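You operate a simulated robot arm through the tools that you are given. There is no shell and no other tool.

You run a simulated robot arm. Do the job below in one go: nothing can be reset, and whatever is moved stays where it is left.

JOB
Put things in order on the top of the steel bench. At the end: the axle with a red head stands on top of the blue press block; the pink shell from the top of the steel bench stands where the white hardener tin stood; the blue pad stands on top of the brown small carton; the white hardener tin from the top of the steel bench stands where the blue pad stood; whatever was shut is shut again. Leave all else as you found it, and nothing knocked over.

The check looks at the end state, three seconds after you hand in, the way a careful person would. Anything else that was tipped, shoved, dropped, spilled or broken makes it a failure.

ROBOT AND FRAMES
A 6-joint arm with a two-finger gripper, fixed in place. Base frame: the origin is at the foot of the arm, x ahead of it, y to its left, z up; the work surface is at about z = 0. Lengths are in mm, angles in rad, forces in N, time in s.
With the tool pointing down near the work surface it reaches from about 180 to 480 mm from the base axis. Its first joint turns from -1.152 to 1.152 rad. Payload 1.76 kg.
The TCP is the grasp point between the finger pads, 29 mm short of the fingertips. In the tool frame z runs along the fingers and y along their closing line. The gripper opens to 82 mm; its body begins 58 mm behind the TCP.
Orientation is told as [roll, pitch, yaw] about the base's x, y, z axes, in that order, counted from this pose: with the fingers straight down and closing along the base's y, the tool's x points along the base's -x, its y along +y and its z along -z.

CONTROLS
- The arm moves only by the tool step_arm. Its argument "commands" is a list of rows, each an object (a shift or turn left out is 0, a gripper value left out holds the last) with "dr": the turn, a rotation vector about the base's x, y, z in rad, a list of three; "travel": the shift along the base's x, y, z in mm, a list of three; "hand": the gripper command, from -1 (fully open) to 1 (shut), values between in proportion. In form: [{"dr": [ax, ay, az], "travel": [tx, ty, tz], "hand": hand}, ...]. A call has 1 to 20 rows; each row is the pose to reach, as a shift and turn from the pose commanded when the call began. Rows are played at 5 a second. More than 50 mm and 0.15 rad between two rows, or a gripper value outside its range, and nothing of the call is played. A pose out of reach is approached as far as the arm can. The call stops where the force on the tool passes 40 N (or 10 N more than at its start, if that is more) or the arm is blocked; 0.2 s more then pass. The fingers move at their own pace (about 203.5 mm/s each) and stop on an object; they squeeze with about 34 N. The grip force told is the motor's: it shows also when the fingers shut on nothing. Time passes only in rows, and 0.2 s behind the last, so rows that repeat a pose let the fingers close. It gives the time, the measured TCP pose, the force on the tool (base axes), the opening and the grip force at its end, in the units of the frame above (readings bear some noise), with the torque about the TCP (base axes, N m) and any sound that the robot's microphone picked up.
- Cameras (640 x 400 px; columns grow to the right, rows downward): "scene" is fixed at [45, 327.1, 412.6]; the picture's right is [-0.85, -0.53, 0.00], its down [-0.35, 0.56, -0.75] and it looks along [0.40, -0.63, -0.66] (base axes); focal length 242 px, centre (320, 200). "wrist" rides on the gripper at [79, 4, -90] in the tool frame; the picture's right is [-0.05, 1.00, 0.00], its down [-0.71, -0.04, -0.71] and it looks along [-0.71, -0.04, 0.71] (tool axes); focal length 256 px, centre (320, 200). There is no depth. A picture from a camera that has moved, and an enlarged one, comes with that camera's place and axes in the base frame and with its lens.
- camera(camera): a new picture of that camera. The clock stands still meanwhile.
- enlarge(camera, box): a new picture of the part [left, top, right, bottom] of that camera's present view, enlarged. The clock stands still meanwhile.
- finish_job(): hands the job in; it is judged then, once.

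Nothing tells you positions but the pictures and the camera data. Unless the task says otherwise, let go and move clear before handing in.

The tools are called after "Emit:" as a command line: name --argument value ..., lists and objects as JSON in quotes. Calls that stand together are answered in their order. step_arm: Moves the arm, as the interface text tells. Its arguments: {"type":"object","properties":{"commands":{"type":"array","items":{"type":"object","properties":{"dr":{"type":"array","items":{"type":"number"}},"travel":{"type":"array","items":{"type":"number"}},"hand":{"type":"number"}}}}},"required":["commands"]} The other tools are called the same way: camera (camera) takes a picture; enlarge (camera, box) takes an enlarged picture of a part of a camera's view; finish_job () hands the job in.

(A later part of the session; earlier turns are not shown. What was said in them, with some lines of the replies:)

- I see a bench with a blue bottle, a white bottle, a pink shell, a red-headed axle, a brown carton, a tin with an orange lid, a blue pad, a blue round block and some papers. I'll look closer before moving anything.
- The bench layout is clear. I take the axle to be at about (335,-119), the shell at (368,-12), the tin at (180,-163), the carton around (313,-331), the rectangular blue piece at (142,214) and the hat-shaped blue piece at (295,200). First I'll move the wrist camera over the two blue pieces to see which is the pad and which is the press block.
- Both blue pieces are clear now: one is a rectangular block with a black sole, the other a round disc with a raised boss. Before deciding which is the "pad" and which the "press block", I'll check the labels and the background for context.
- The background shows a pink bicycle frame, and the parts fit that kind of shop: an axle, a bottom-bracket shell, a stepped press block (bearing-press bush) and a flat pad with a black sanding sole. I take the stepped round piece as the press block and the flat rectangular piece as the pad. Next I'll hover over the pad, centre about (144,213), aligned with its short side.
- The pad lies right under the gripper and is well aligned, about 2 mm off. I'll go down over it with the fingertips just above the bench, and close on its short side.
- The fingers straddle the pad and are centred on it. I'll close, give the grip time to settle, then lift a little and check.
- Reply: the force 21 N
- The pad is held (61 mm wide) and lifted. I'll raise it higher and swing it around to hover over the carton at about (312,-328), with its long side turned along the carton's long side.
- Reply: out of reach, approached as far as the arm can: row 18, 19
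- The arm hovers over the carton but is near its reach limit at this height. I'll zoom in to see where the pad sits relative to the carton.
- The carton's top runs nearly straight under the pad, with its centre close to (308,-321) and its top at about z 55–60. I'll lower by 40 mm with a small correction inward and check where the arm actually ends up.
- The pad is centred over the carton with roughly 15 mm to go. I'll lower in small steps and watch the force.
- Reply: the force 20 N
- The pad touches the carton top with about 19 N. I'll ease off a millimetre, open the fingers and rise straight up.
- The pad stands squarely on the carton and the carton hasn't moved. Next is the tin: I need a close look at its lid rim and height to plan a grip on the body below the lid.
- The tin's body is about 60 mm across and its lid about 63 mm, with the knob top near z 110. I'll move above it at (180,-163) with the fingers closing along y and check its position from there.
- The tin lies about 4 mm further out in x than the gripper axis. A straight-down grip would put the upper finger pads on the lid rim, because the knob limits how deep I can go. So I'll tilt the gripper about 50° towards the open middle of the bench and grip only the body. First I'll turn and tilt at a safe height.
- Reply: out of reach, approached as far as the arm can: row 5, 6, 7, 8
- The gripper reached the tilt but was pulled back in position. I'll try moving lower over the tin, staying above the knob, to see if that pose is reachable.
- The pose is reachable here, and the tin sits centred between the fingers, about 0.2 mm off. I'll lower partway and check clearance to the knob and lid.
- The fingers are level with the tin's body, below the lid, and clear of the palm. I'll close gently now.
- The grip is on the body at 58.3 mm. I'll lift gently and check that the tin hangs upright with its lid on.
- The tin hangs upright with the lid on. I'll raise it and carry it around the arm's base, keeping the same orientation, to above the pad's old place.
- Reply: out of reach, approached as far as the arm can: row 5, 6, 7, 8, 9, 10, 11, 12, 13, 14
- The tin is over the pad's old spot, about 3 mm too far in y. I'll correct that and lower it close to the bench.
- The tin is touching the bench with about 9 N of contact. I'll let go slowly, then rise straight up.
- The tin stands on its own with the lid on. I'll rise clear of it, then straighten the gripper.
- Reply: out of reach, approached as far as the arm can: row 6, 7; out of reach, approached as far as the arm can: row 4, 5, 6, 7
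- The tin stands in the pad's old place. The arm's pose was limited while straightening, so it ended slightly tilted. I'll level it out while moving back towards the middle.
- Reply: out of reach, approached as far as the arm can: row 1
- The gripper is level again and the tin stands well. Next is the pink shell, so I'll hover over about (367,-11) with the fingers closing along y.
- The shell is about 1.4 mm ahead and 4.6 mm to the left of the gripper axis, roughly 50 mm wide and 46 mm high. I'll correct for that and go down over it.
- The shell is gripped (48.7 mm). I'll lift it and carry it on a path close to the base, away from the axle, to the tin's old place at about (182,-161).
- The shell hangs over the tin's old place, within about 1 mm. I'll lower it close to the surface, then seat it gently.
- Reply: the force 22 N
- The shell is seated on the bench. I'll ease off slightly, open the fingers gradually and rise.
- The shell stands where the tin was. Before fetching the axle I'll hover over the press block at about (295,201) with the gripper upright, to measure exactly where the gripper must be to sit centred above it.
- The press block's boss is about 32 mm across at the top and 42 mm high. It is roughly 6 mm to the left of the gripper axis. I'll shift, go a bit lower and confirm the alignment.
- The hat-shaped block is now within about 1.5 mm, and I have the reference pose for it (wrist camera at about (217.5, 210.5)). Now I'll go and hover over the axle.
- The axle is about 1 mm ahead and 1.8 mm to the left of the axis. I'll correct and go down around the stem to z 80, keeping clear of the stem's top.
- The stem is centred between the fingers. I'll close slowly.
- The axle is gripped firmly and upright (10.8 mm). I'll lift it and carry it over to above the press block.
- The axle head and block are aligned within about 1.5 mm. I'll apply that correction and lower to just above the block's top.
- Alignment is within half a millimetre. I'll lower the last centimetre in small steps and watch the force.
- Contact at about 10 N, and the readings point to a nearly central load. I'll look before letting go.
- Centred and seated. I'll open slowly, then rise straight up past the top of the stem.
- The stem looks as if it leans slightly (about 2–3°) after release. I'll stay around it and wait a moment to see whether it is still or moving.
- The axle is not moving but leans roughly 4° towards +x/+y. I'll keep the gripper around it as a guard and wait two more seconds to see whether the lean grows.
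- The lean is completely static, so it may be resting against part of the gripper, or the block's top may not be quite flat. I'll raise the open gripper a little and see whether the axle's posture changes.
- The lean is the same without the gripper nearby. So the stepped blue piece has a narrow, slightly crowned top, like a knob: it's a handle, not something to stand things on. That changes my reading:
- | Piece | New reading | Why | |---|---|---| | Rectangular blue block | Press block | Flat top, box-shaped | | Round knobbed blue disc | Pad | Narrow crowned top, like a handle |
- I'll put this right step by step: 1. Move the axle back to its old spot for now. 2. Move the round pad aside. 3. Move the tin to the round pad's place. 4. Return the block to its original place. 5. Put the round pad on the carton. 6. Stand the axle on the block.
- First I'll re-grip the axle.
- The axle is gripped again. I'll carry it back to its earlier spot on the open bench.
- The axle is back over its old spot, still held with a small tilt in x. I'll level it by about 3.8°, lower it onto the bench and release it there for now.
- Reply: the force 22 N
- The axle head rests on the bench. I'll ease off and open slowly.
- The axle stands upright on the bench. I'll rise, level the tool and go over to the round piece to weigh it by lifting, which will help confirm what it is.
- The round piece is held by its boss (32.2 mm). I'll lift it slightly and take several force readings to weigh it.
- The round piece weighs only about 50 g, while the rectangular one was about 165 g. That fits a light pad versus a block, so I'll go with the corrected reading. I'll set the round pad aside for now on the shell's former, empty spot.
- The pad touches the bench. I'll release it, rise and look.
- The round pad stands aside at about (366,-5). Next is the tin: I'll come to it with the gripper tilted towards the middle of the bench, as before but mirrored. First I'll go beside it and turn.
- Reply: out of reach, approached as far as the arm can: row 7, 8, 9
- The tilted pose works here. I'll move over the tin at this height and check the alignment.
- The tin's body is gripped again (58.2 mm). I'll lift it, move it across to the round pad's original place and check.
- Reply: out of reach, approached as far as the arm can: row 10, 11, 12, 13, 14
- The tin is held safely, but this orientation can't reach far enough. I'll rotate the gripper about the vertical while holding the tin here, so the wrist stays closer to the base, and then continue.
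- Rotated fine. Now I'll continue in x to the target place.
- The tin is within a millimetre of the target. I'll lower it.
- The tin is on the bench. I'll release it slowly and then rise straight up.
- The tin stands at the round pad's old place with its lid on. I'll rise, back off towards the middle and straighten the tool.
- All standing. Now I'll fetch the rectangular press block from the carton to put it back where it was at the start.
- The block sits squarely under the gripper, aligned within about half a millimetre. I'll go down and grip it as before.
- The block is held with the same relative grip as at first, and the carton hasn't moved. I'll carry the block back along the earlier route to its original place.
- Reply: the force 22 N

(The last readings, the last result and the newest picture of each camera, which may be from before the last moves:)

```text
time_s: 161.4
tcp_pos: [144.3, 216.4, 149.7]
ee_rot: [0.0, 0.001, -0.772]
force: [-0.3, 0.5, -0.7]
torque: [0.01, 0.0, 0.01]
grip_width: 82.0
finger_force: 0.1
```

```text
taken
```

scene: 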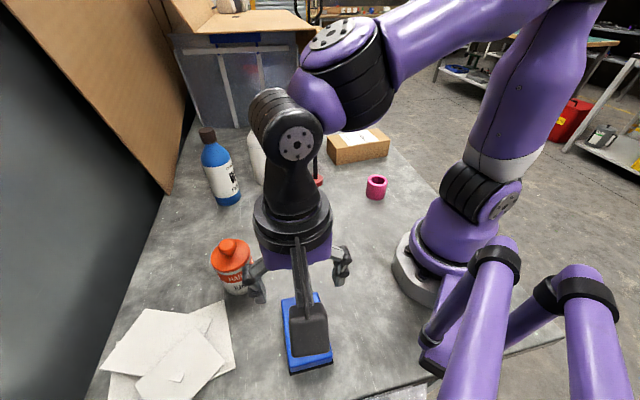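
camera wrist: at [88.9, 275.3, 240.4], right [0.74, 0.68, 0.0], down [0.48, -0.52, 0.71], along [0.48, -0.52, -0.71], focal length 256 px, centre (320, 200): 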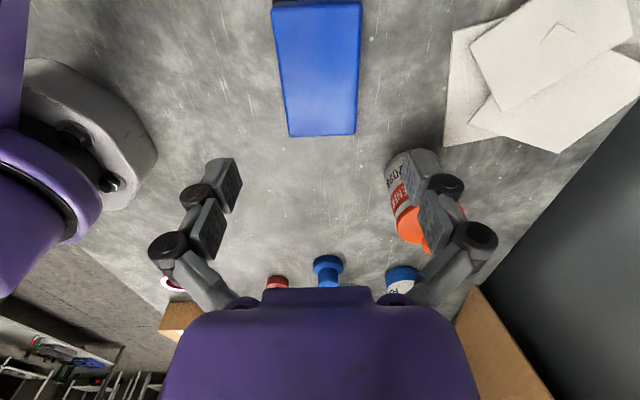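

The block is back at its original place, within 2–3 mm. Now I'll fetch the round pad and put it on the carton. First I'll hover over it.

Emit:
step_arm --commands '[{"travel": [10, -10, 10], "dr": [0, 0, 0.05], "hand": -1}, {"travel": [30, -30, 20], "dr": [0, 0, 0.13]}, {"travel": [50, -50, 20], "dr": [0, 0, 0.21]}, {"travel": [70, -70, 20], "dr": [0, 0, 0.29]}, {"travel": [90, -90, 20], "dr": [0, 0, 0.37]}, {"travel": [110, -110, 20], "dr": [0, 0, 0.45]}, {"travel": [130, -130, 18], "dr": [0, 0, 0.53]}, {"travel": [150, -150, 15], "dr": [0, 0, 0.6]}, {"travel": [170, -170, 10], "dr": [0, 0, 0.67]}, {"travel": [190, -190, 5], "dr": [0, 0, 0.73]}, {"travel": [210, -210, 0], "dr": [0, 0, 0.772]}, {"travel": [222.5, -222.5, -5], "dr": [0, 0, 0.772]}, {"travel": [222.5, -222.5, -5], "dr": [0, 0, 0.772]}, {"travel": [222.5, -222.5, -5], "dr": [0, 0, 0.772]}]'

Emit:
camera --camera "wrist"

Emit:
enlarge --camera "wrist" --box '[260, 20, 380, 140]'

Emit:
enlarge --camera "scene" --box '[90, 220, 410, 400]'

```text
time_s: 164.4
tcp_pos: [366.0, -5.7, 144.0]
ee_rot: [-0.001, 0.001, -0.001]
force: [0.0, 0.1, 0.4]
torque: [-0.02, 0.04, 0.02]
grip_width: 82.0
finger_force: 0.0
```

```text
taken
camera wrist: at [285.3, -0.7, 233.4], right [0.05, 1.0, 0.0], down [0.71, -0.04, 0.71], along [0.71, -0.04, -0.71], focal length 256 px, centre (320, 200)
```

wrist: 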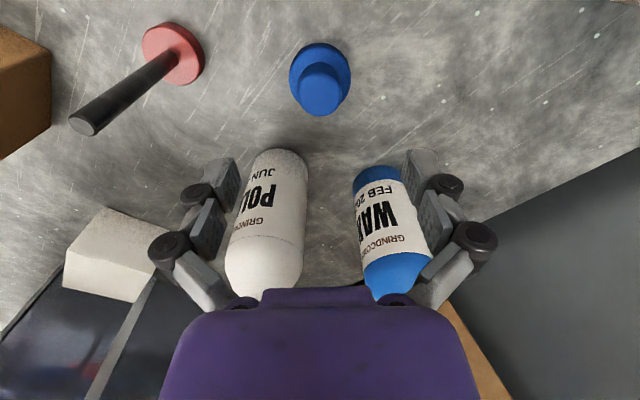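

```text
3.33 times, centred on (320, 80) of wrist
camera zoom: at [285.3, -0.7, 233.4], right [0.05, 1.0, 0.0], down [0.71, -0.04, 0.71], along [0.71, -0.04, -0.71], focal length 853 px, centre (320, 600)
```

zoom: 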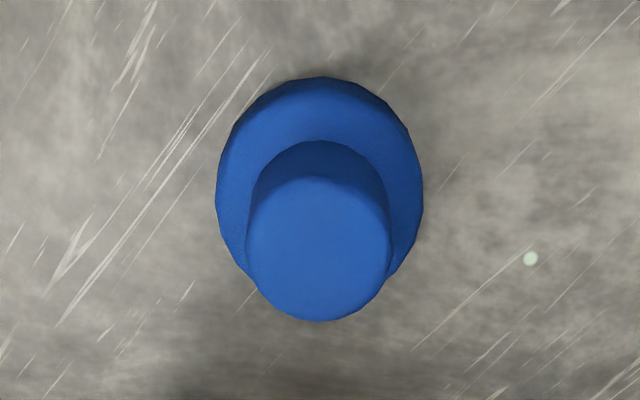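

```text
2.00 times, centred on (250, 310) of scene
camera zoom: at [45.0, 327.1, 412.6], right [-0.85, -0.53, 0.0], down [-0.35, 0.56, -0.75], along [0.4, -0.63, -0.66], focal length 484 px, centre (460, -20)
```

zoom: 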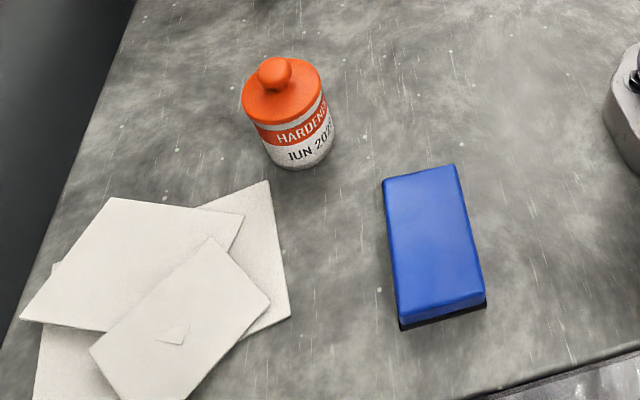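

The block and tin both look right in the scene. The round pad is about 1.8 mm ahead of the gripper axis, so I'll correct, go down and grip it by its boss.

Emit:
step_arm --commands '[{"travel": [1.8, -0.4, -20], "hand": -1}, {"travel": [1.8, -0.4, -42]}, {"travel": [1.8, -0.4, -64]}, {"travel": [1.8, -0.4, -82]}, {"travel": [1.8, -0.4, -93]}, {"travel": [1.8, -0.4, -95]}, {"travel": [1.8, -0.4, -95]}]'

Emit:
step_arm --commands '[{"hand": -0.6}, {"hand": -0.2}, {"hand": 0}, {"hand": 0.1}, {"hand": 0.15}, {"hand": 0.2}, {"hand": 0.25}, {"hand": 0.4}, {"hand": 1}, {"hand": 1}]'

Emit:
camera --camera "wrist"

```text
time_s: 166.0
tcp_pos: [366.6, -8.5, 49.5]
ee_rot: [0.0, -0.001, -0.003]
force: [-0.1, 0.0, 0.2]
torque: [0.03, 0.0, 0.02]
grip_width: 81.9
finger_force: 0.1
```

```text
time_s: 168.2
tcp_pos: [367.9, -7.2, 49.1]
ee_rot: [-0.002, 0.0, -0.003]
force: [-0.9, 0.2, 4.5]
torque: [0.01, 0.07, 0.02]
grip_width: 32.1
finger_force: 34.3
```

```text
taken
camera wrist: at [287.2, -1.7, 139.1], right [0.06, 1.0, 0.0], down [0.71, -0.04, 0.71], along [0.71, -0.04, -0.71], focal length 256 px, centre (320, 200)
```

wrist: 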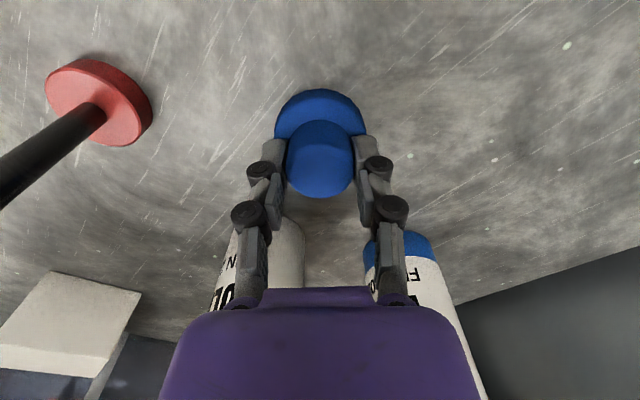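

The pad is held. The straight line to the carton would pass over the axle, so I'll go around on the base side to hover over the carton's centre.

Emit:
step_arm --commands '[{"travel": [0, 0, 15], "hand": 1}, {"travel": [-5, -2, 45]}, {"travel": [-25, -10, 75]}, {"travel": [-50, -20, 90]}, {"travel": [-75, -35, 95]}, {"travel": [-97, -55, 100]}, {"travel": [-110, -82, 100]}, {"travel": [-116, -112, 100]}, {"travel": [-116, -142, 100]}, {"travel": [-112, -172, 100]}, {"travel": [-105, -202, 100]}, {"travel": [-96, -232, 100]}, {"travel": [-85, -262, 100]}, {"travel": [-72, -290, 100]}, {"travel": [-58.2, -315.3, 100]}, {"travel": [-58.2, -315.3, 100]}, {"travel": [-58.2, -315.3, 100]}]'

Emit:
camera --camera "wrist"

Emit:
camera --camera "scene"

```text
time_s: 171.8
tcp_pos: [310.3, -323.0, 149.9]
ee_rot: [0.0, 0.002, -0.002]
force: [-0.2, 0.8, -0.7]
torque: [0.02, -0.01, 0.01]
grip_width: 32.3
finger_force: 33.6
```

```text
taken
camera wrist: at [229.2, -316.8, 240.6], right [0.06, 1.0, 0.0], down [0.71, -0.04, 0.71], along [0.71, -0.04, -0.71], focal length 256 px, centre (320, 200)
```

wrist: 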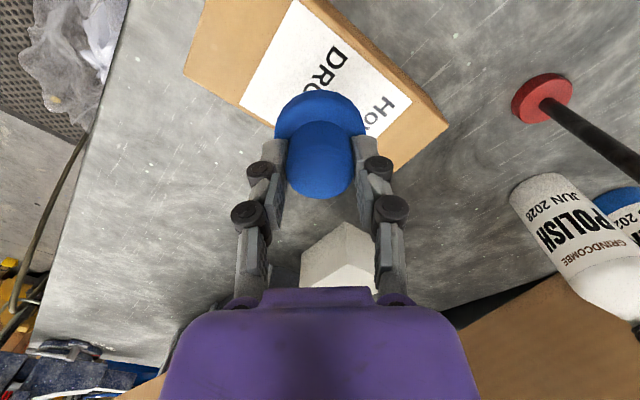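

```text
taken
```

scene: 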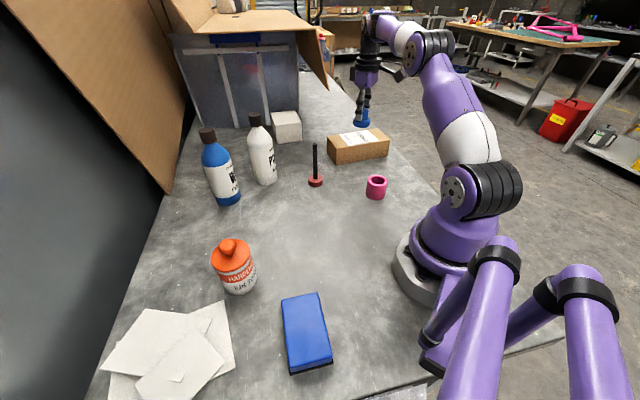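

The pad is centred over the carton. I'll lower it to just above the top.

Emit:
step_arm --commands '[{"travel": [0, 1, -10], "hand": 1}, {"travel": [0, 1, -20]}, {"travel": [0, 1, -30]}, {"travel": [0, 1, -37]}, {"travel": [0, 1, -37]}]'

Emit:
enlarge --camera "scene" --box '[320, 90, 400, 180]'

Emit:
camera --camera "wrist"

```text
time_s: 173.0
tcp_pos: [311.1, -320.0, 112.3]
ee_rot: [-0.002, 0.0, -0.004]
force: [-0.4, -0.2, -0.4]
torque: [0.01, -0.02, 0.0]
grip_width: 32.2
finger_force: 33.8
```

```text
4.44 times, centred on (360, 135) of scene
camera zoom: at [45.0, 327.1, 412.6], right [-0.85, -0.53, 0.0], down [-0.35, 0.56, -0.75], along [0.4, -0.63, -0.66], focal length 1075 px, centre (142, 489)
```

zoom: 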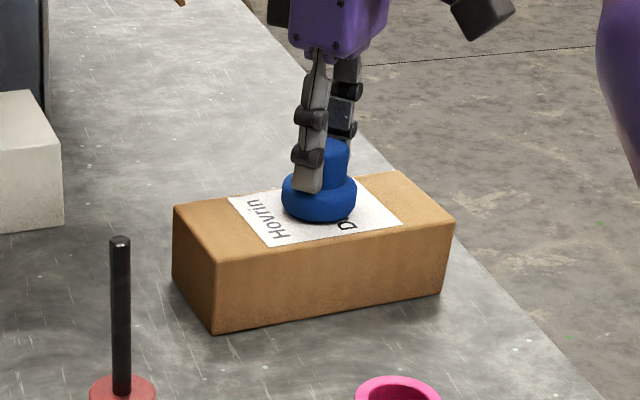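

```text
taken
camera wrist: at [229.4, -315.2, 202.5], right [0.06, 1.0, 0.0], down [0.71, -0.04, 0.71], along [0.71, -0.04, -0.71], focal length 256 px, centre (320, 200)
```

wrist: 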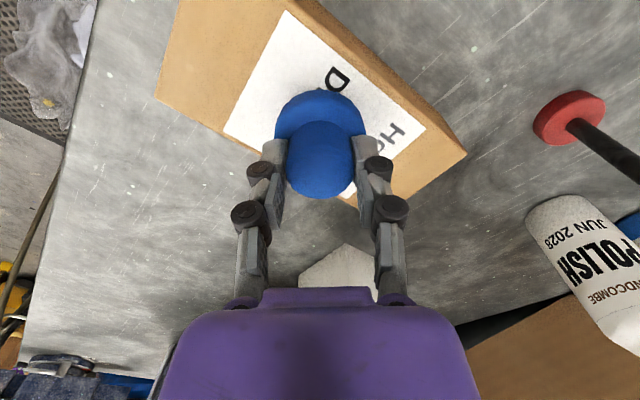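

Emit:
step_arm --commands '[{"travel": [0, 0, -1.5], "hand": 1}, {"travel": [0, 0, -2.5]}]'

Emit:
step_arm --commands '[{"travel": [0, 0, -1], "hand": 1}]'

```text
time_s: 173.6
tcp_pos: [309.7, -320.7, 109.3]
ee_rot: [0.001, 0.001, -0.003]
force: [-0.8, -0.5, 0.1]
torque: [-0.03, 0.01, -0.01]
grip_width: 32.3
finger_force: 33.9
```

```text
time_s: 174.0
tcp_pos: [309.6, -320.4, 107.9]
ee_rot: [-0.001, 0.0, -0.002]
force: [0.9, -0.5, -0.8]
torque: [0.02, 0.03, 0.0]
grip_width: 32.2
finger_force: 33.9
```

Emit:
step_arm --commands '[{"travel": [0, 0, -1], "hand": 1}]'

```text
time_s: 174.4
tcp_pos: [308.9, -320.5, 108.8]
ee_rot: [-0.001, 0.0, -0.002]
force: [-3.0, 1.9, 7.9]
torque: [0.1, 0.08, 0.02]
grip_width: 32.5
finger_force: 34.1
```

The pad rests on the carton (about 8 N). I'll release it slowly and rise.

Emit:
step_arm --commands '[{"travel": [0, 0, 0.2], "hand": 0.2}, {"travel": [0, 0, 0.2], "hand": 0.15}, {"travel": [0, 0, 0.2], "hand": 0.05}, {"travel": [0, 0, 0.2], "hand": -0.2}, {"travel": [0, 0, 0.2], "hand": -0.6}, {"travel": [0, 0, 0.2], "hand": -1}, {"travel": [0, 0, 0.2], "hand": -1}, {"travel": [0, 0, 15], "hand": -1}, {"travel": [0, 0, 40], "hand": -1}, {"travel": [-5, 5, 65], "hand": -1}, {"travel": [-10, 10, 80], "hand": -1}, {"travel": [-10, 10, 80], "hand": -1}]'

Emit:
camera --camera "scene"

Emit:
enlarge --camera "scene" --box '[320, 90, 400, 180]'

Emit:
camera --camera "wrist"

```text
time_s: 177.0
tcp_pos: [299.1, -310.5, 186.9]
ee_rot: [0.001, 0.001, -0.001]
force: [0.3, -0.4, 0.3]
torque: [-0.04, -0.02, -0.03]
grip_width: 82.0
finger_force: 0.0
```

```text
taken
```

scene: 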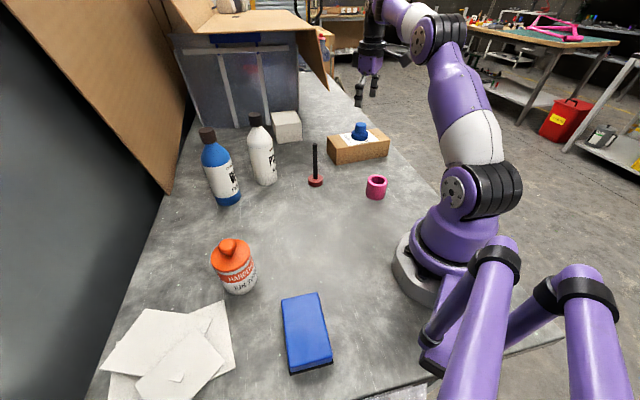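

```text
4.44 times, centred on (360, 135) of scene
camera zoom: at [45.0, 327.1, 412.6], right [-0.85, -0.53, 0.0], down [-0.35, 0.56, -0.75], along [0.4, -0.63, -0.66], focal length 1075 px, centre (142, 489)
```

zoom: 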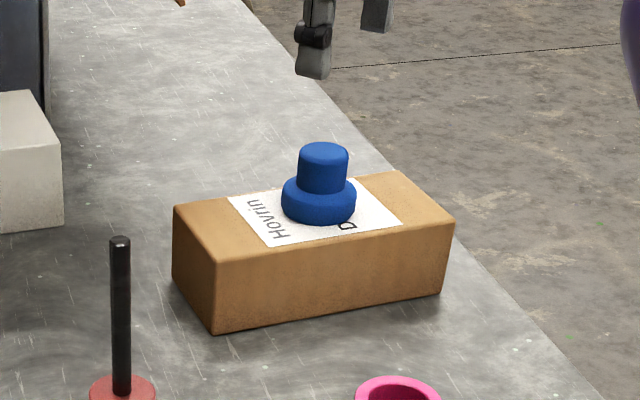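

```text
taken
camera wrist: at [218.8, -305.1, 277.3], right [0.06, 1.0, 0.0], down [0.71, -0.04, 0.71], along [0.71, -0.04, -0.71], focal length 256 px, centre (320, 200)
```

wrist: 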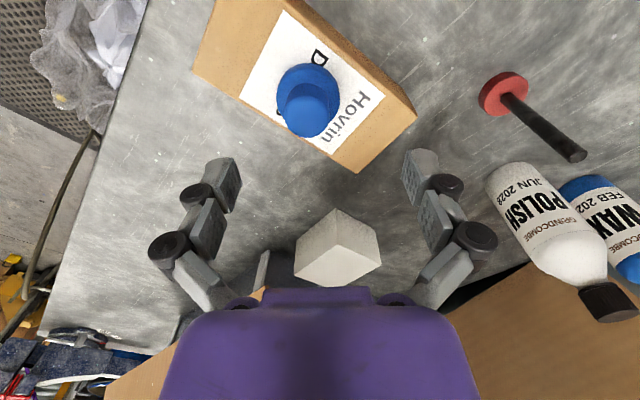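

The pad stands centred on the carton. The last item is the axle, so I'll hover over it.

Emit:
step_arm --commands '[{"travel": [5, 25, -2], "hand": -1}, {"travel": [10, 50, -4]}, {"travel": [16, 78, -6]}, {"travel": [22, 106, -7]}, {"travel": [28, 134, -7]}, {"travel": [34, 162, -7]}, {"travel": [39, 190, -7]}, {"travel": [39, 190, -7]}, {"travel": [39, 190, -7]}]'

Emit:
enlarge --camera "wrist" --box '[260, 20, 380, 150]'

```text
time_s: 179.0
tcp_pos: [338.7, -121.2, 180.6]
ee_rot: [0.001, 0.001, -0.003]
force: [0.6, -0.8, -0.2]
torque: [0.01, 0.0, -0.02]
grip_width: 82.2
finger_force: 0.0
```

```text
3.08 times, centred on (320, 85) of wrist
camera zoom: at [258.2, -115.5, 270.2], right [0.06, 1.0, 0.0], down [0.71, -0.04, 0.71], along [0.71, -0.04, -0.71], focal length 788 px, centre (320, 554)
```

zoom: 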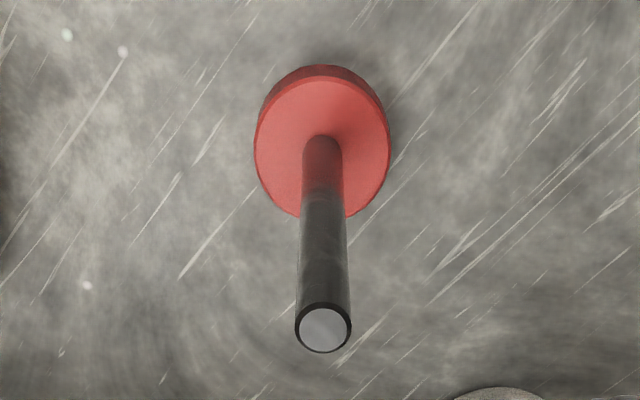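

Emit:
step_arm --commands '[{"travel": [3, 0.6, -20], "hand": -1}, {"travel": [3, 0.6, -40]}, {"travel": [3, 0.6, -60]}, {"travel": [3, 0.6, -80]}, {"travel": [3, 0.6, -94]}, {"travel": [3, 0.6, -100]}, {"travel": [3, 0.6, -100]}, {"travel": [3, 0.6, -100]}]'

Emit:
enlarge --camera "wrist" --box '[220, 50, 420, 290]'

```text
time_s: 180.8
tcp_pos: [341.2, -120.8, 80.9]
ee_rot: [-0.001, 0.001, -0.001]
force: [0.7, -0.1, -0.2]
torque: [0.03, 0.01, 0.0]
grip_width: 82.0
finger_force: 0.1
```

```text
1.67 times, centred on (320, 170) of wrist
camera zoom: at [261.1, -115.3, 171.6], right [0.06, 1.0, 0.0], down [0.71, -0.04, 0.71], along [0.71, -0.04, -0.71], focal length 427 px, centre (320, 250)
```

zoom: 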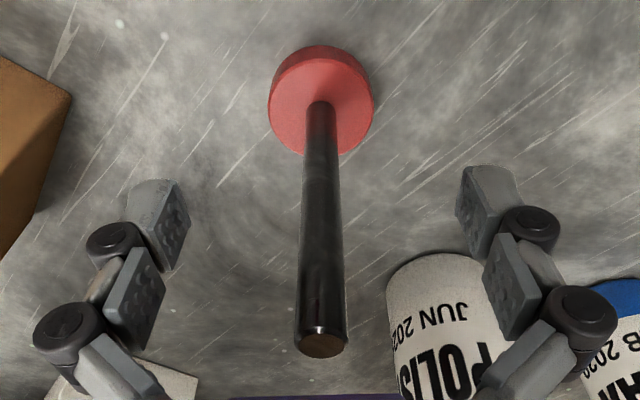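

Centred. I'll close slowly on the stem.

Emit:
step_arm --commands '[{"hand": -0.5}, {"hand": 0}, {"hand": 0.3}, {"hand": 0.5}, {"hand": 0.6}, {"hand": 0.66}, {"hand": 0.72}, {"hand": 0.8}, {"hand": 1}, {"hand": 1}]'

Emit:
enlarge --camera "wrist" --box '[220, 50, 420, 290]'

```text
time_s: 183.0
tcp_pos: [341.3, -120.9, 80.9]
ee_rot: [0.001, -0.001, -0.002]
force: [-0.1, -0.8, 0.4]
torque: [0.02, -0.04, 0.0]
grip_width: 11.0
finger_force: 34.0
```

```text
1.67 times, centred on (320, 170) of wrist
camera zoom: at [261.1, -115.3, 171.6], right [0.06, 1.0, 0.0], down [0.71, -0.04, 0.71], along [0.71, -0.04, -0.71], focal length 427 px, centre (320, 250)
```

zoom: 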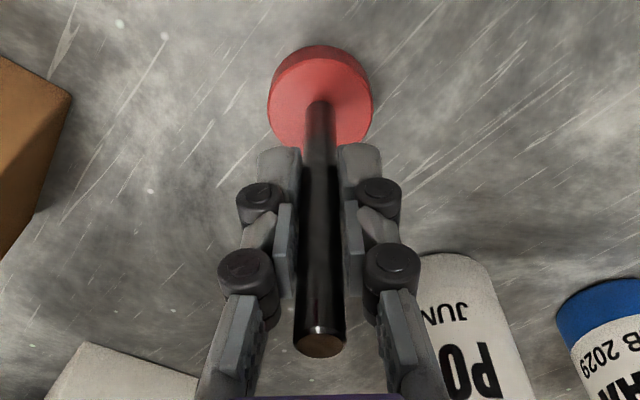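

The axle is gripped upright. I'll lift it and carry it over the rectangular block at about (143,215).

Emit:
step_arm --commands '[{"travel": [0, 0, 6], "hand": 1}, {"travel": [0, 0, 28]}, {"travel": [0, 0, 55]}, {"travel": [-8, 14, 75]}, {"travel": [-23, 40, 75]}, {"travel": [-39, 67, 75]}, {"travel": [-55, 94, 75]}, {"travel": [-71, 121, 75]}, {"travel": [-87, 148, 75]}, {"travel": [-103, 175, 75]}, {"travel": [-119, 202, 75]}, {"travel": [-135, 229, 75]}, {"travel": [-151, 256, 75]}, {"travel": [-166, 282, 75]}, {"travel": [-181, 307, 75]}, {"travel": [-197, 334.8, 75]}, {"travel": [-197, 334.8, 75]}, {"travel": [-197, 334.8, 75]}, {"travel": [-197, 334.8, 75]}]'

Emit:
camera --camera "wrist"

Emit:
camera --camera "scene"

```text
time_s: 187.0
tcp_pos: [143.5, 213.8, 155.6]
ee_rot: [0.0, 0.0, -0.001]
force: [-1.3, 0.3, -1.7]
torque: [0.04, 0.02, 0.0]
grip_width: 11.2
finger_force: 33.8
```

```text
taken
camera wrist: at [63.2, 220.0, 245.1], right [0.06, 1.0, 0.0], down [0.71, -0.04, 0.71], along [0.71, -0.04, -0.71], focal length 256 px, centre (320, 200)
```

wrist: 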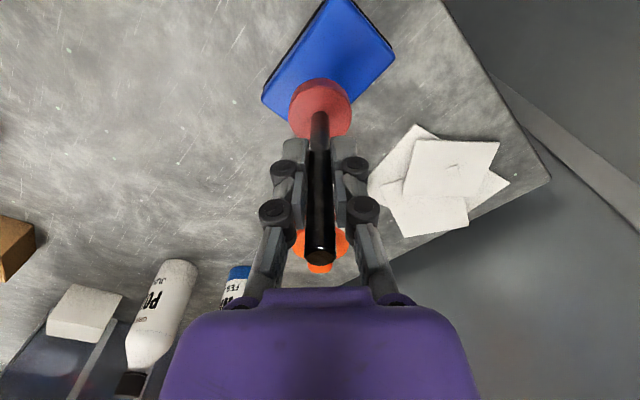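

```text
taken
```

scene: 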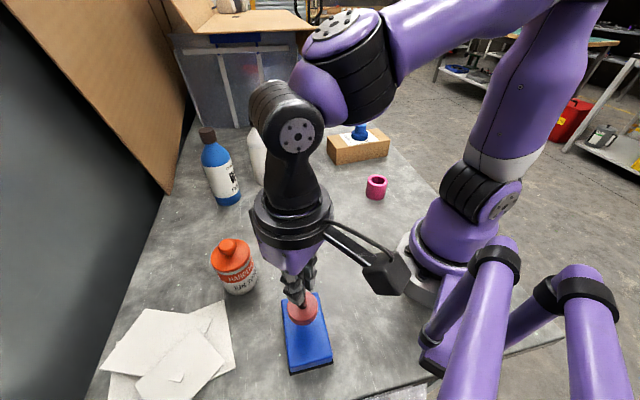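

The axle head is over the block's centre (within a few millimetres, with ample margin all round). I'll lower it.

Emit:
step_arm --commands '[{"travel": [-1, 1, -10], "hand": 1}, {"travel": [-1, 1, -20]}, {"travel": [-1, 1, -30]}, {"travel": [-1, 1, -35]}, {"travel": [-1, 1, -35]}, {"travel": [-1, 1, -35]}]'

Emit:
camera --camera "wrist"

Emit:
enlarge --camera "scene" --box '[240, 240, 380, 390]'

```text
time_s: 188.4
tcp_pos: [144.5, 215.0, 121.9]
ee_rot: [-0.001, -0.001, 0.0]
force: [-0.1, -0.1, -0.6]
torque: [-0.01, 0.0, -0.01]
grip_width: 10.9
finger_force: 34.2
```

```text
taken
camera wrist: at [63.1, 220.9, 211.6], right [0.06, 1.0, 0.0], down [0.71, -0.04, 0.71], along [0.71, -0.04, -0.71], focal length 256 px, centre (320, 200)
```

wrist: 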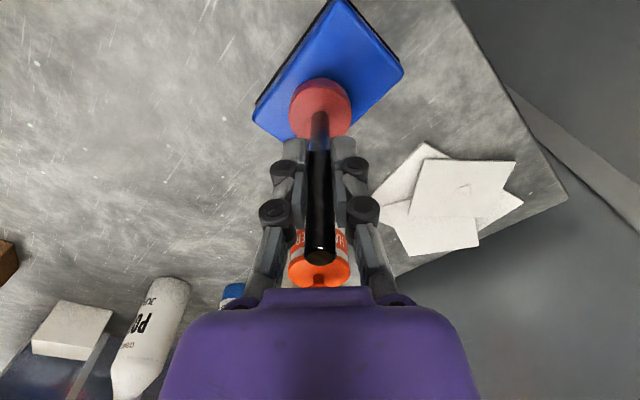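

```text
2.67 times, centred on (310, 315) of scene
camera zoom: at [45.0, 327.1, 412.6], right [-0.85, -0.53, 0.0], down [-0.35, 0.56, -0.75], along [0.4, -0.63, -0.66], focal length 645 px, centre (347, -107)
```

zoom: 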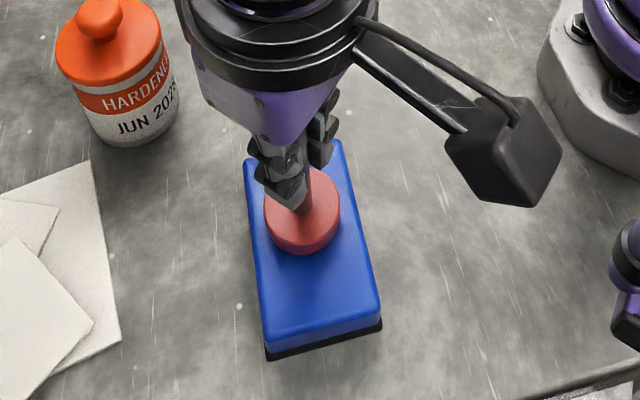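

The axle is about 6 mm off-centre along the block's long side. I'll shift to centre it and lower further.

Emit:
step_arm --commands '[{"travel": [-2.5, 2, 0], "hand": 1}, {"travel": [-5, 4, 0]}, {"travel": [-5, 4, -3]}, {"travel": [-5, 4, -6]}, {"travel": [-5, 4, -6]}]'

Emit:
enlarge --camera "scene" --box '[260, 270, 350, 380]'

```text
time_s: 189.6
tcp_pos: [137.9, 219.3, 114.2]
ee_rot: [0.001, -0.001, -0.002]
force: [-0.4, -1.2, 2.9]
torque: [0.0, 0.07, -0.02]
grip_width: 10.9
finger_force: 33.7
```

```text
3.64 times, centred on (305, 325) of scene
camera zoom: at [45.0, 327.1, 412.6], right [-0.85, -0.53, 0.0], down [-0.35, 0.56, -0.75], along [0.4, -0.63, -0.66], focal length 879 px, centre (374, -254)
```

zoom: 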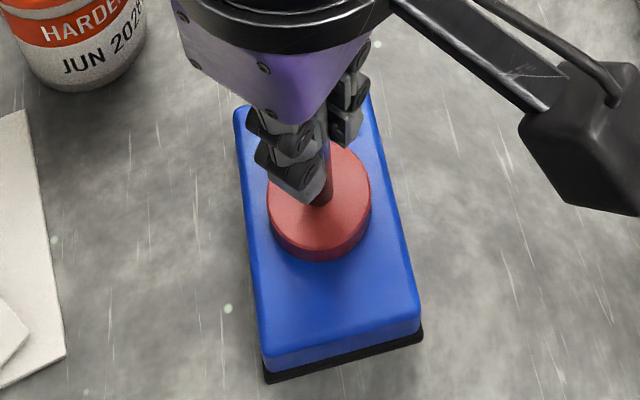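

First contact with the block's top at z≈33. I'll press very slightly more, then check.

Emit:
step_arm --commands '[{"travel": [0, 0, -0.5], "hand": 1}]'

Emit:
camera --camera "wrist"

```text
time_s: 190.0
tcp_pos: [138.5, 219.3, 115.2]
ee_rot: [0.001, 0.0, -0.002]
force: [-2.6, -0.2, 15.3]
torque: [-0.01, 0.13, -0.02]
grip_width: 11.0
finger_force: 33.9
```

```text
taken
camera wrist: at [57.8, 224.9, 205.3], right [0.05, 1.0, 0.0], down [0.71, -0.04, 0.71], along [0.71, -0.04, -0.71], focal length 256 px, centre (320, 200)
```

wrist: 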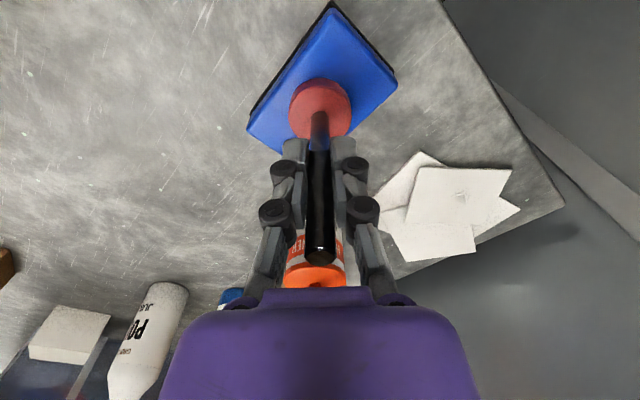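

Seated at about 15 N and centred. I'll ease off a little, open slowly and check that the axle stays upright.

Emit:
step_arm --commands '[{"travel": [0, 0, 0.4], "hand": 1}, {"travel": [0, 0, 0.4], "hand": 0.74}, {"travel": [0, 0, 0.4], "hand": 0.71}, {"travel": [0, 0, 0.4], "hand": 0.67}, {"travel": [0, 0, 0.4], "hand": 0.6}, {"travel": [0, 0, 0.4], "hand": 0.4}, {"travel": [0, 0, 0.4], "hand": 0}, {"travel": [0, 0, 0.4], "hand": -0.5}, {"travel": [0, 0, 0.4], "hand": -1}, {"travel": [0, 0, 0.4], "hand": -1}]'

Emit:
enlarge --camera "wrist" --box '[220, 0, 420, 290]'

Emit:
enlarge --camera "scene" --box '[240, 240, 360, 390]'

```text
time_s: 192.2
tcp_pos: [139.3, 219.4, 115.9]
ee_rot: [-0.002, 0.001, 0.0]
force: [-0.1, -0.3, -0.3]
torque: [-0.01, 0.0, -0.01]
grip_width: 81.9
finger_force: 0.1
```

```text
1.38 times, centred on (320, 145) of wrist
camera zoom: at [57.6, 224.6, 205.1], right [0.06, 1.0, 0.0], down [0.71, -0.04, 0.71], along [0.71, -0.04, -0.71], focal length 353 px, centre (320, 276)
```

zoom: 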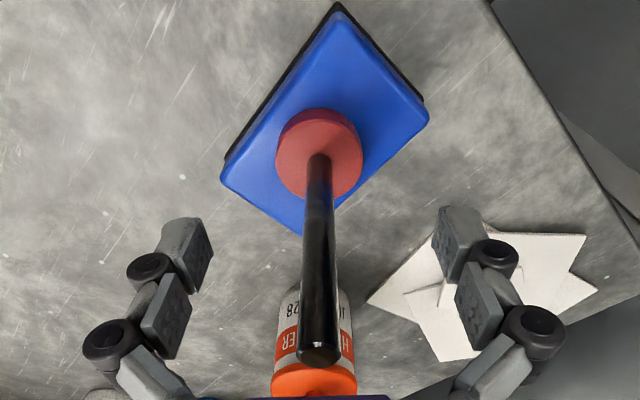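

```text
2.67 times, centred on (300, 315) of scene
camera zoom: at [45.0, 327.1, 412.6], right [-0.85, -0.53, 0.0], down [-0.35, 0.56, -0.75], along [0.4, -0.63, -0.66], focal length 645 px, centre (373, -107)
```

zoom: 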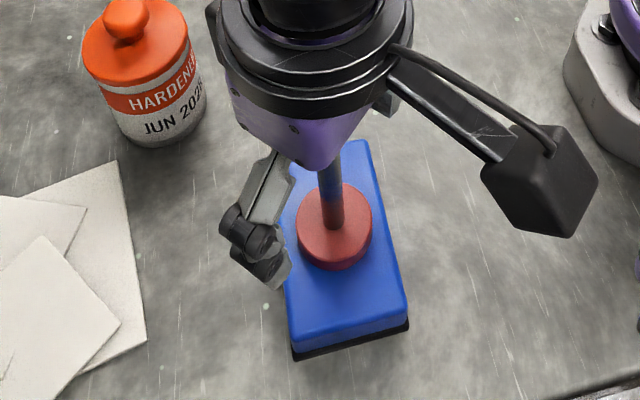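

The axle stands upright on the block. I'll rise in stages, watching that the arm stays straight above it.

Emit:
step_arm --commands '[{"travel": [0, 0, 10], "hand": -1}, {"travel": [0, 0, 20]}, {"travel": [0, 0, 32]}, {"travel": [0, 0, 44]}, {"travel": [0, 0, 44]}]'

Emit:
enlarge --camera "wrist" --box '[220, 0, 420, 290]'

```text
time_s: 193.4
tcp_pos: [138.5, 220.5, 159.7]
ee_rot: [0.001, 0.001, 0.0]
force: [0.1, 0.8, 0.2]
torque: [-0.02, -0.01, 0.0]
grip_width: 82.0
finger_force: 0.1
```

```text
1.38 times, centred on (320, 145) of wrist
camera zoom: at [59.0, 225.6, 248.8], right [0.06, 1.0, 0.0], down [0.71, -0.04, 0.71], along [0.71, -0.04, -0.71], focal length 353 px, centre (320, 276)
```

zoom: 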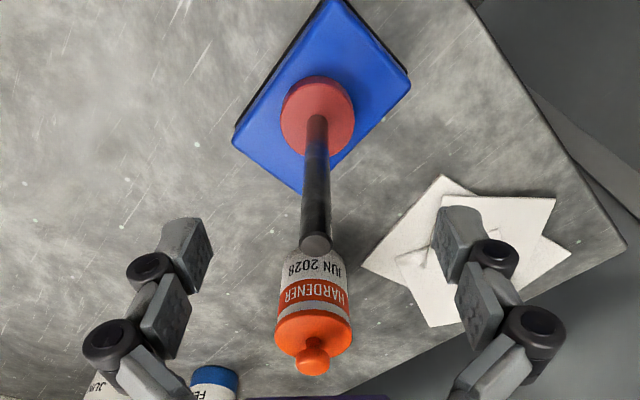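

Emit:
step_arm --commands '[{"travel": [0, 0, 10], "hand": -1}, {"travel": [0, 0, 20]}, {"travel": [0, 0, 30]}, {"travel": [0, 0, 36]}, {"travel": [0, 0, 36]}]'

Emit:
camera --camera "wrist"

Emit:
camera --camera "scene"

```text
time_s: 194.6
tcp_pos: [138.4, 219.3, 196.0]
ee_rot: [0.0, 0.001, -0.002]
force: [-0.8, 0.9, 1.0]
torque: [-0.03, -0.02, 0.01]
grip_width: 82.0
finger_force: 0.0
```

```text
taken
camera wrist: at [58.3, 225.2, 285.6], right [0.06, 1.0, 0.0], down [0.71, -0.04, 0.71], along [0.71, -0.04, -0.71], focal length 256 px, centre (320, 200)
```

wrist: 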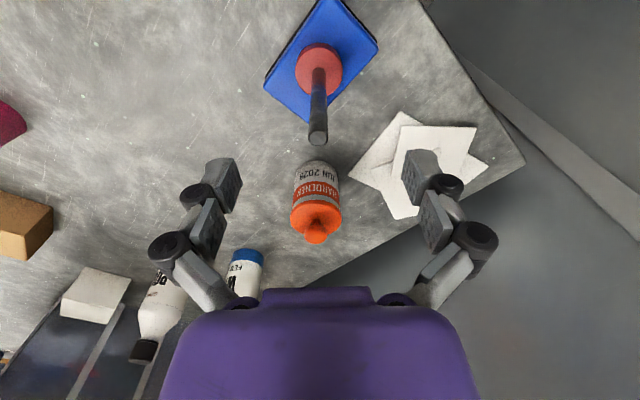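

```text
taken
```

scene: 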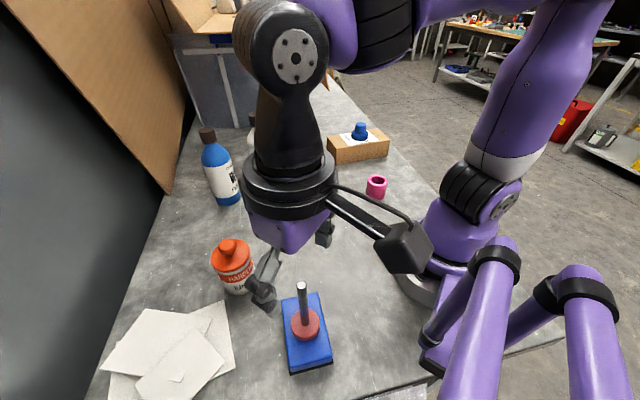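

The gripper is clear of the stem. I'll move back towards the starting pose and take a full look at everything.

Emit:
step_arm --commands '[{"travel": [15, 0, 5], "hand": -1}, {"travel": [35, -15, 10]}, {"travel": [52, -45, 16]}, {"travel": [67, -75, 22]}, {"travel": [82, -105, 28]}, {"travel": [97, -135, 34]}, {"travel": [112, -165, 39]}, {"travel": [127, -195, 39]}, {"travel": [140, -225, 39]}, {"travel": [148, -252, 39]}, {"travel": [148, -252, 39]}, {"travel": [148, -252, 39]}]'

Emit:
camera --camera "scene"

Emit:
enlarge --camera "scene" --box '[90, 220, 410, 400]'

Emit:
enlarge --camera "scene" --box '[180, 80, 420, 230]'

Emit:
camera --camera "wrist"

```text
time_s: 197.2
tcp_pos: [287.4, -32.0, 234.6]
ee_rot: [-0.001, 0.0, 0.0]
force: [0.6, 0.4, -0.9]
torque: [0.03, 0.02, -0.01]
grip_width: 81.8
finger_force: 0.0
```

```text
taken
```

scene: 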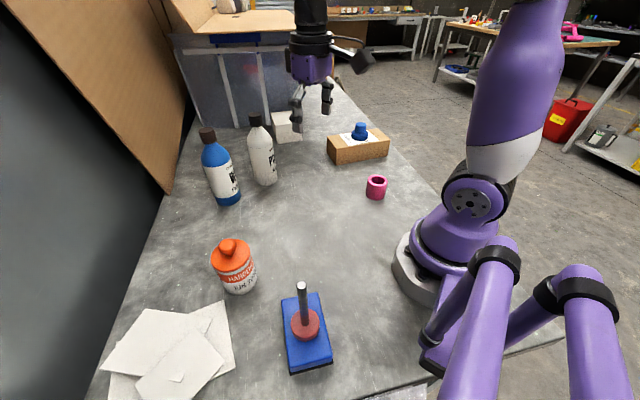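

```text
2.00 times, centred on (250, 310) of scene
camera zoom: at [45.0, 327.1, 412.6], right [-0.85, -0.53, 0.0], down [-0.35, 0.56, -0.75], along [0.4, -0.63, -0.66], focal length 484 px, centre (460, -20)
```

zoom: 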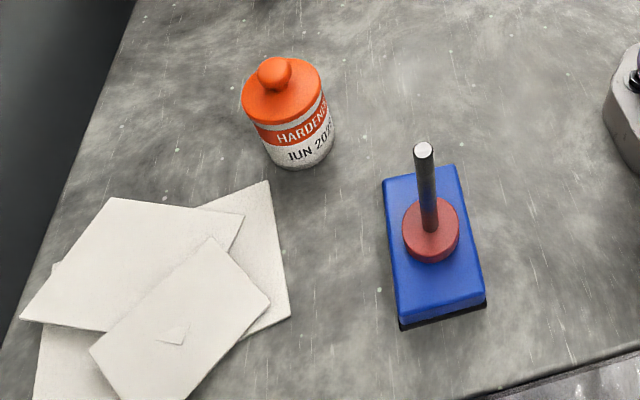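

```text
2.67 times, centred on (300, 155) of scene
camera zoom: at [45.0, 327.1, 412.6], right [-0.85, -0.53, 0.0], down [-0.35, 0.56, -0.75], along [0.4, -0.63, -0.66], focal length 645 px, centre (373, 320)
```

zoom: 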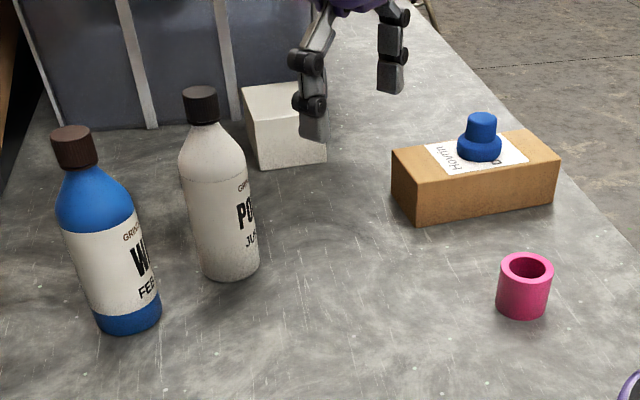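

```text
taken
camera wrist: at [207.2, -27.1, 324.6], right [0.06, 1.0, 0.0], down [0.71, -0.04, 0.71], along [0.71, -0.04, -0.71], focal length 256 px, centre (320, 200)
```

wrist: 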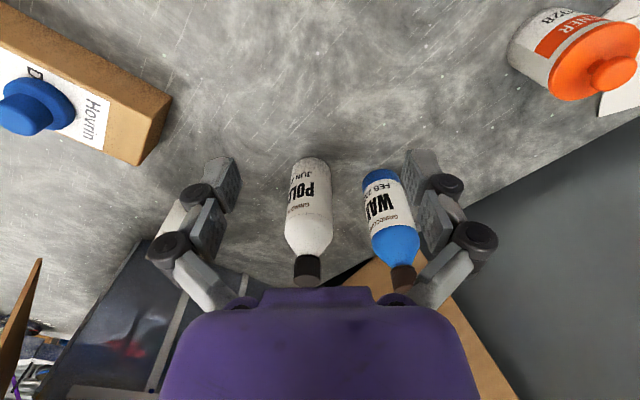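

Everything is where I want it. The axle stands upright on the rectangular blue block, which is back in its original place. The round blue pad sits on the carton, the tin (lid on) stands where the pad was, and the shell stands where the tin was. Bottles, papers, carton and white box look unmoved and the arm is clear, so I'm handing in.

Emit:
finish_job

```text
The job is handed in.
```

I handed the job in with all four goals met as I read them, but which blue piece is the "press block" and which is the "pad" was a judgement call. The result hasn't come back, so I don't know if it passed.

| Item | Where it is now |
|---|---|
| Axle with the red head | Upright on the rectangular blue block, which I took to be the press block |
| Round blue piece with the knob | On the brown carton; I took this to be the pad |
| White hardener tin, lid on | Where the round blue piece stood |
| Pink shell | Where the tin stood |

- **Which blue piece is which:** I first read them the other way round and stood the axle on the round piece. It leaned about 4° there, and the round piece weighed only about 50 g against about 165 g for the rectangular one. I then switched the reading and redid those moves. If the first reading was right, three of the four goals are wrong; only the shell would still be right.
- **Extra handling:** Because of the switch, the rectangular block was carried to the carton and back. It sits within about 2–3 mm of its original place.
- **The rest:** The tin's label is turned about 45° from how it started. In the final pictures the bottles, papers, carton and white box looked unmoved, and nothing was knocked over. The arm is open, empty and clear.
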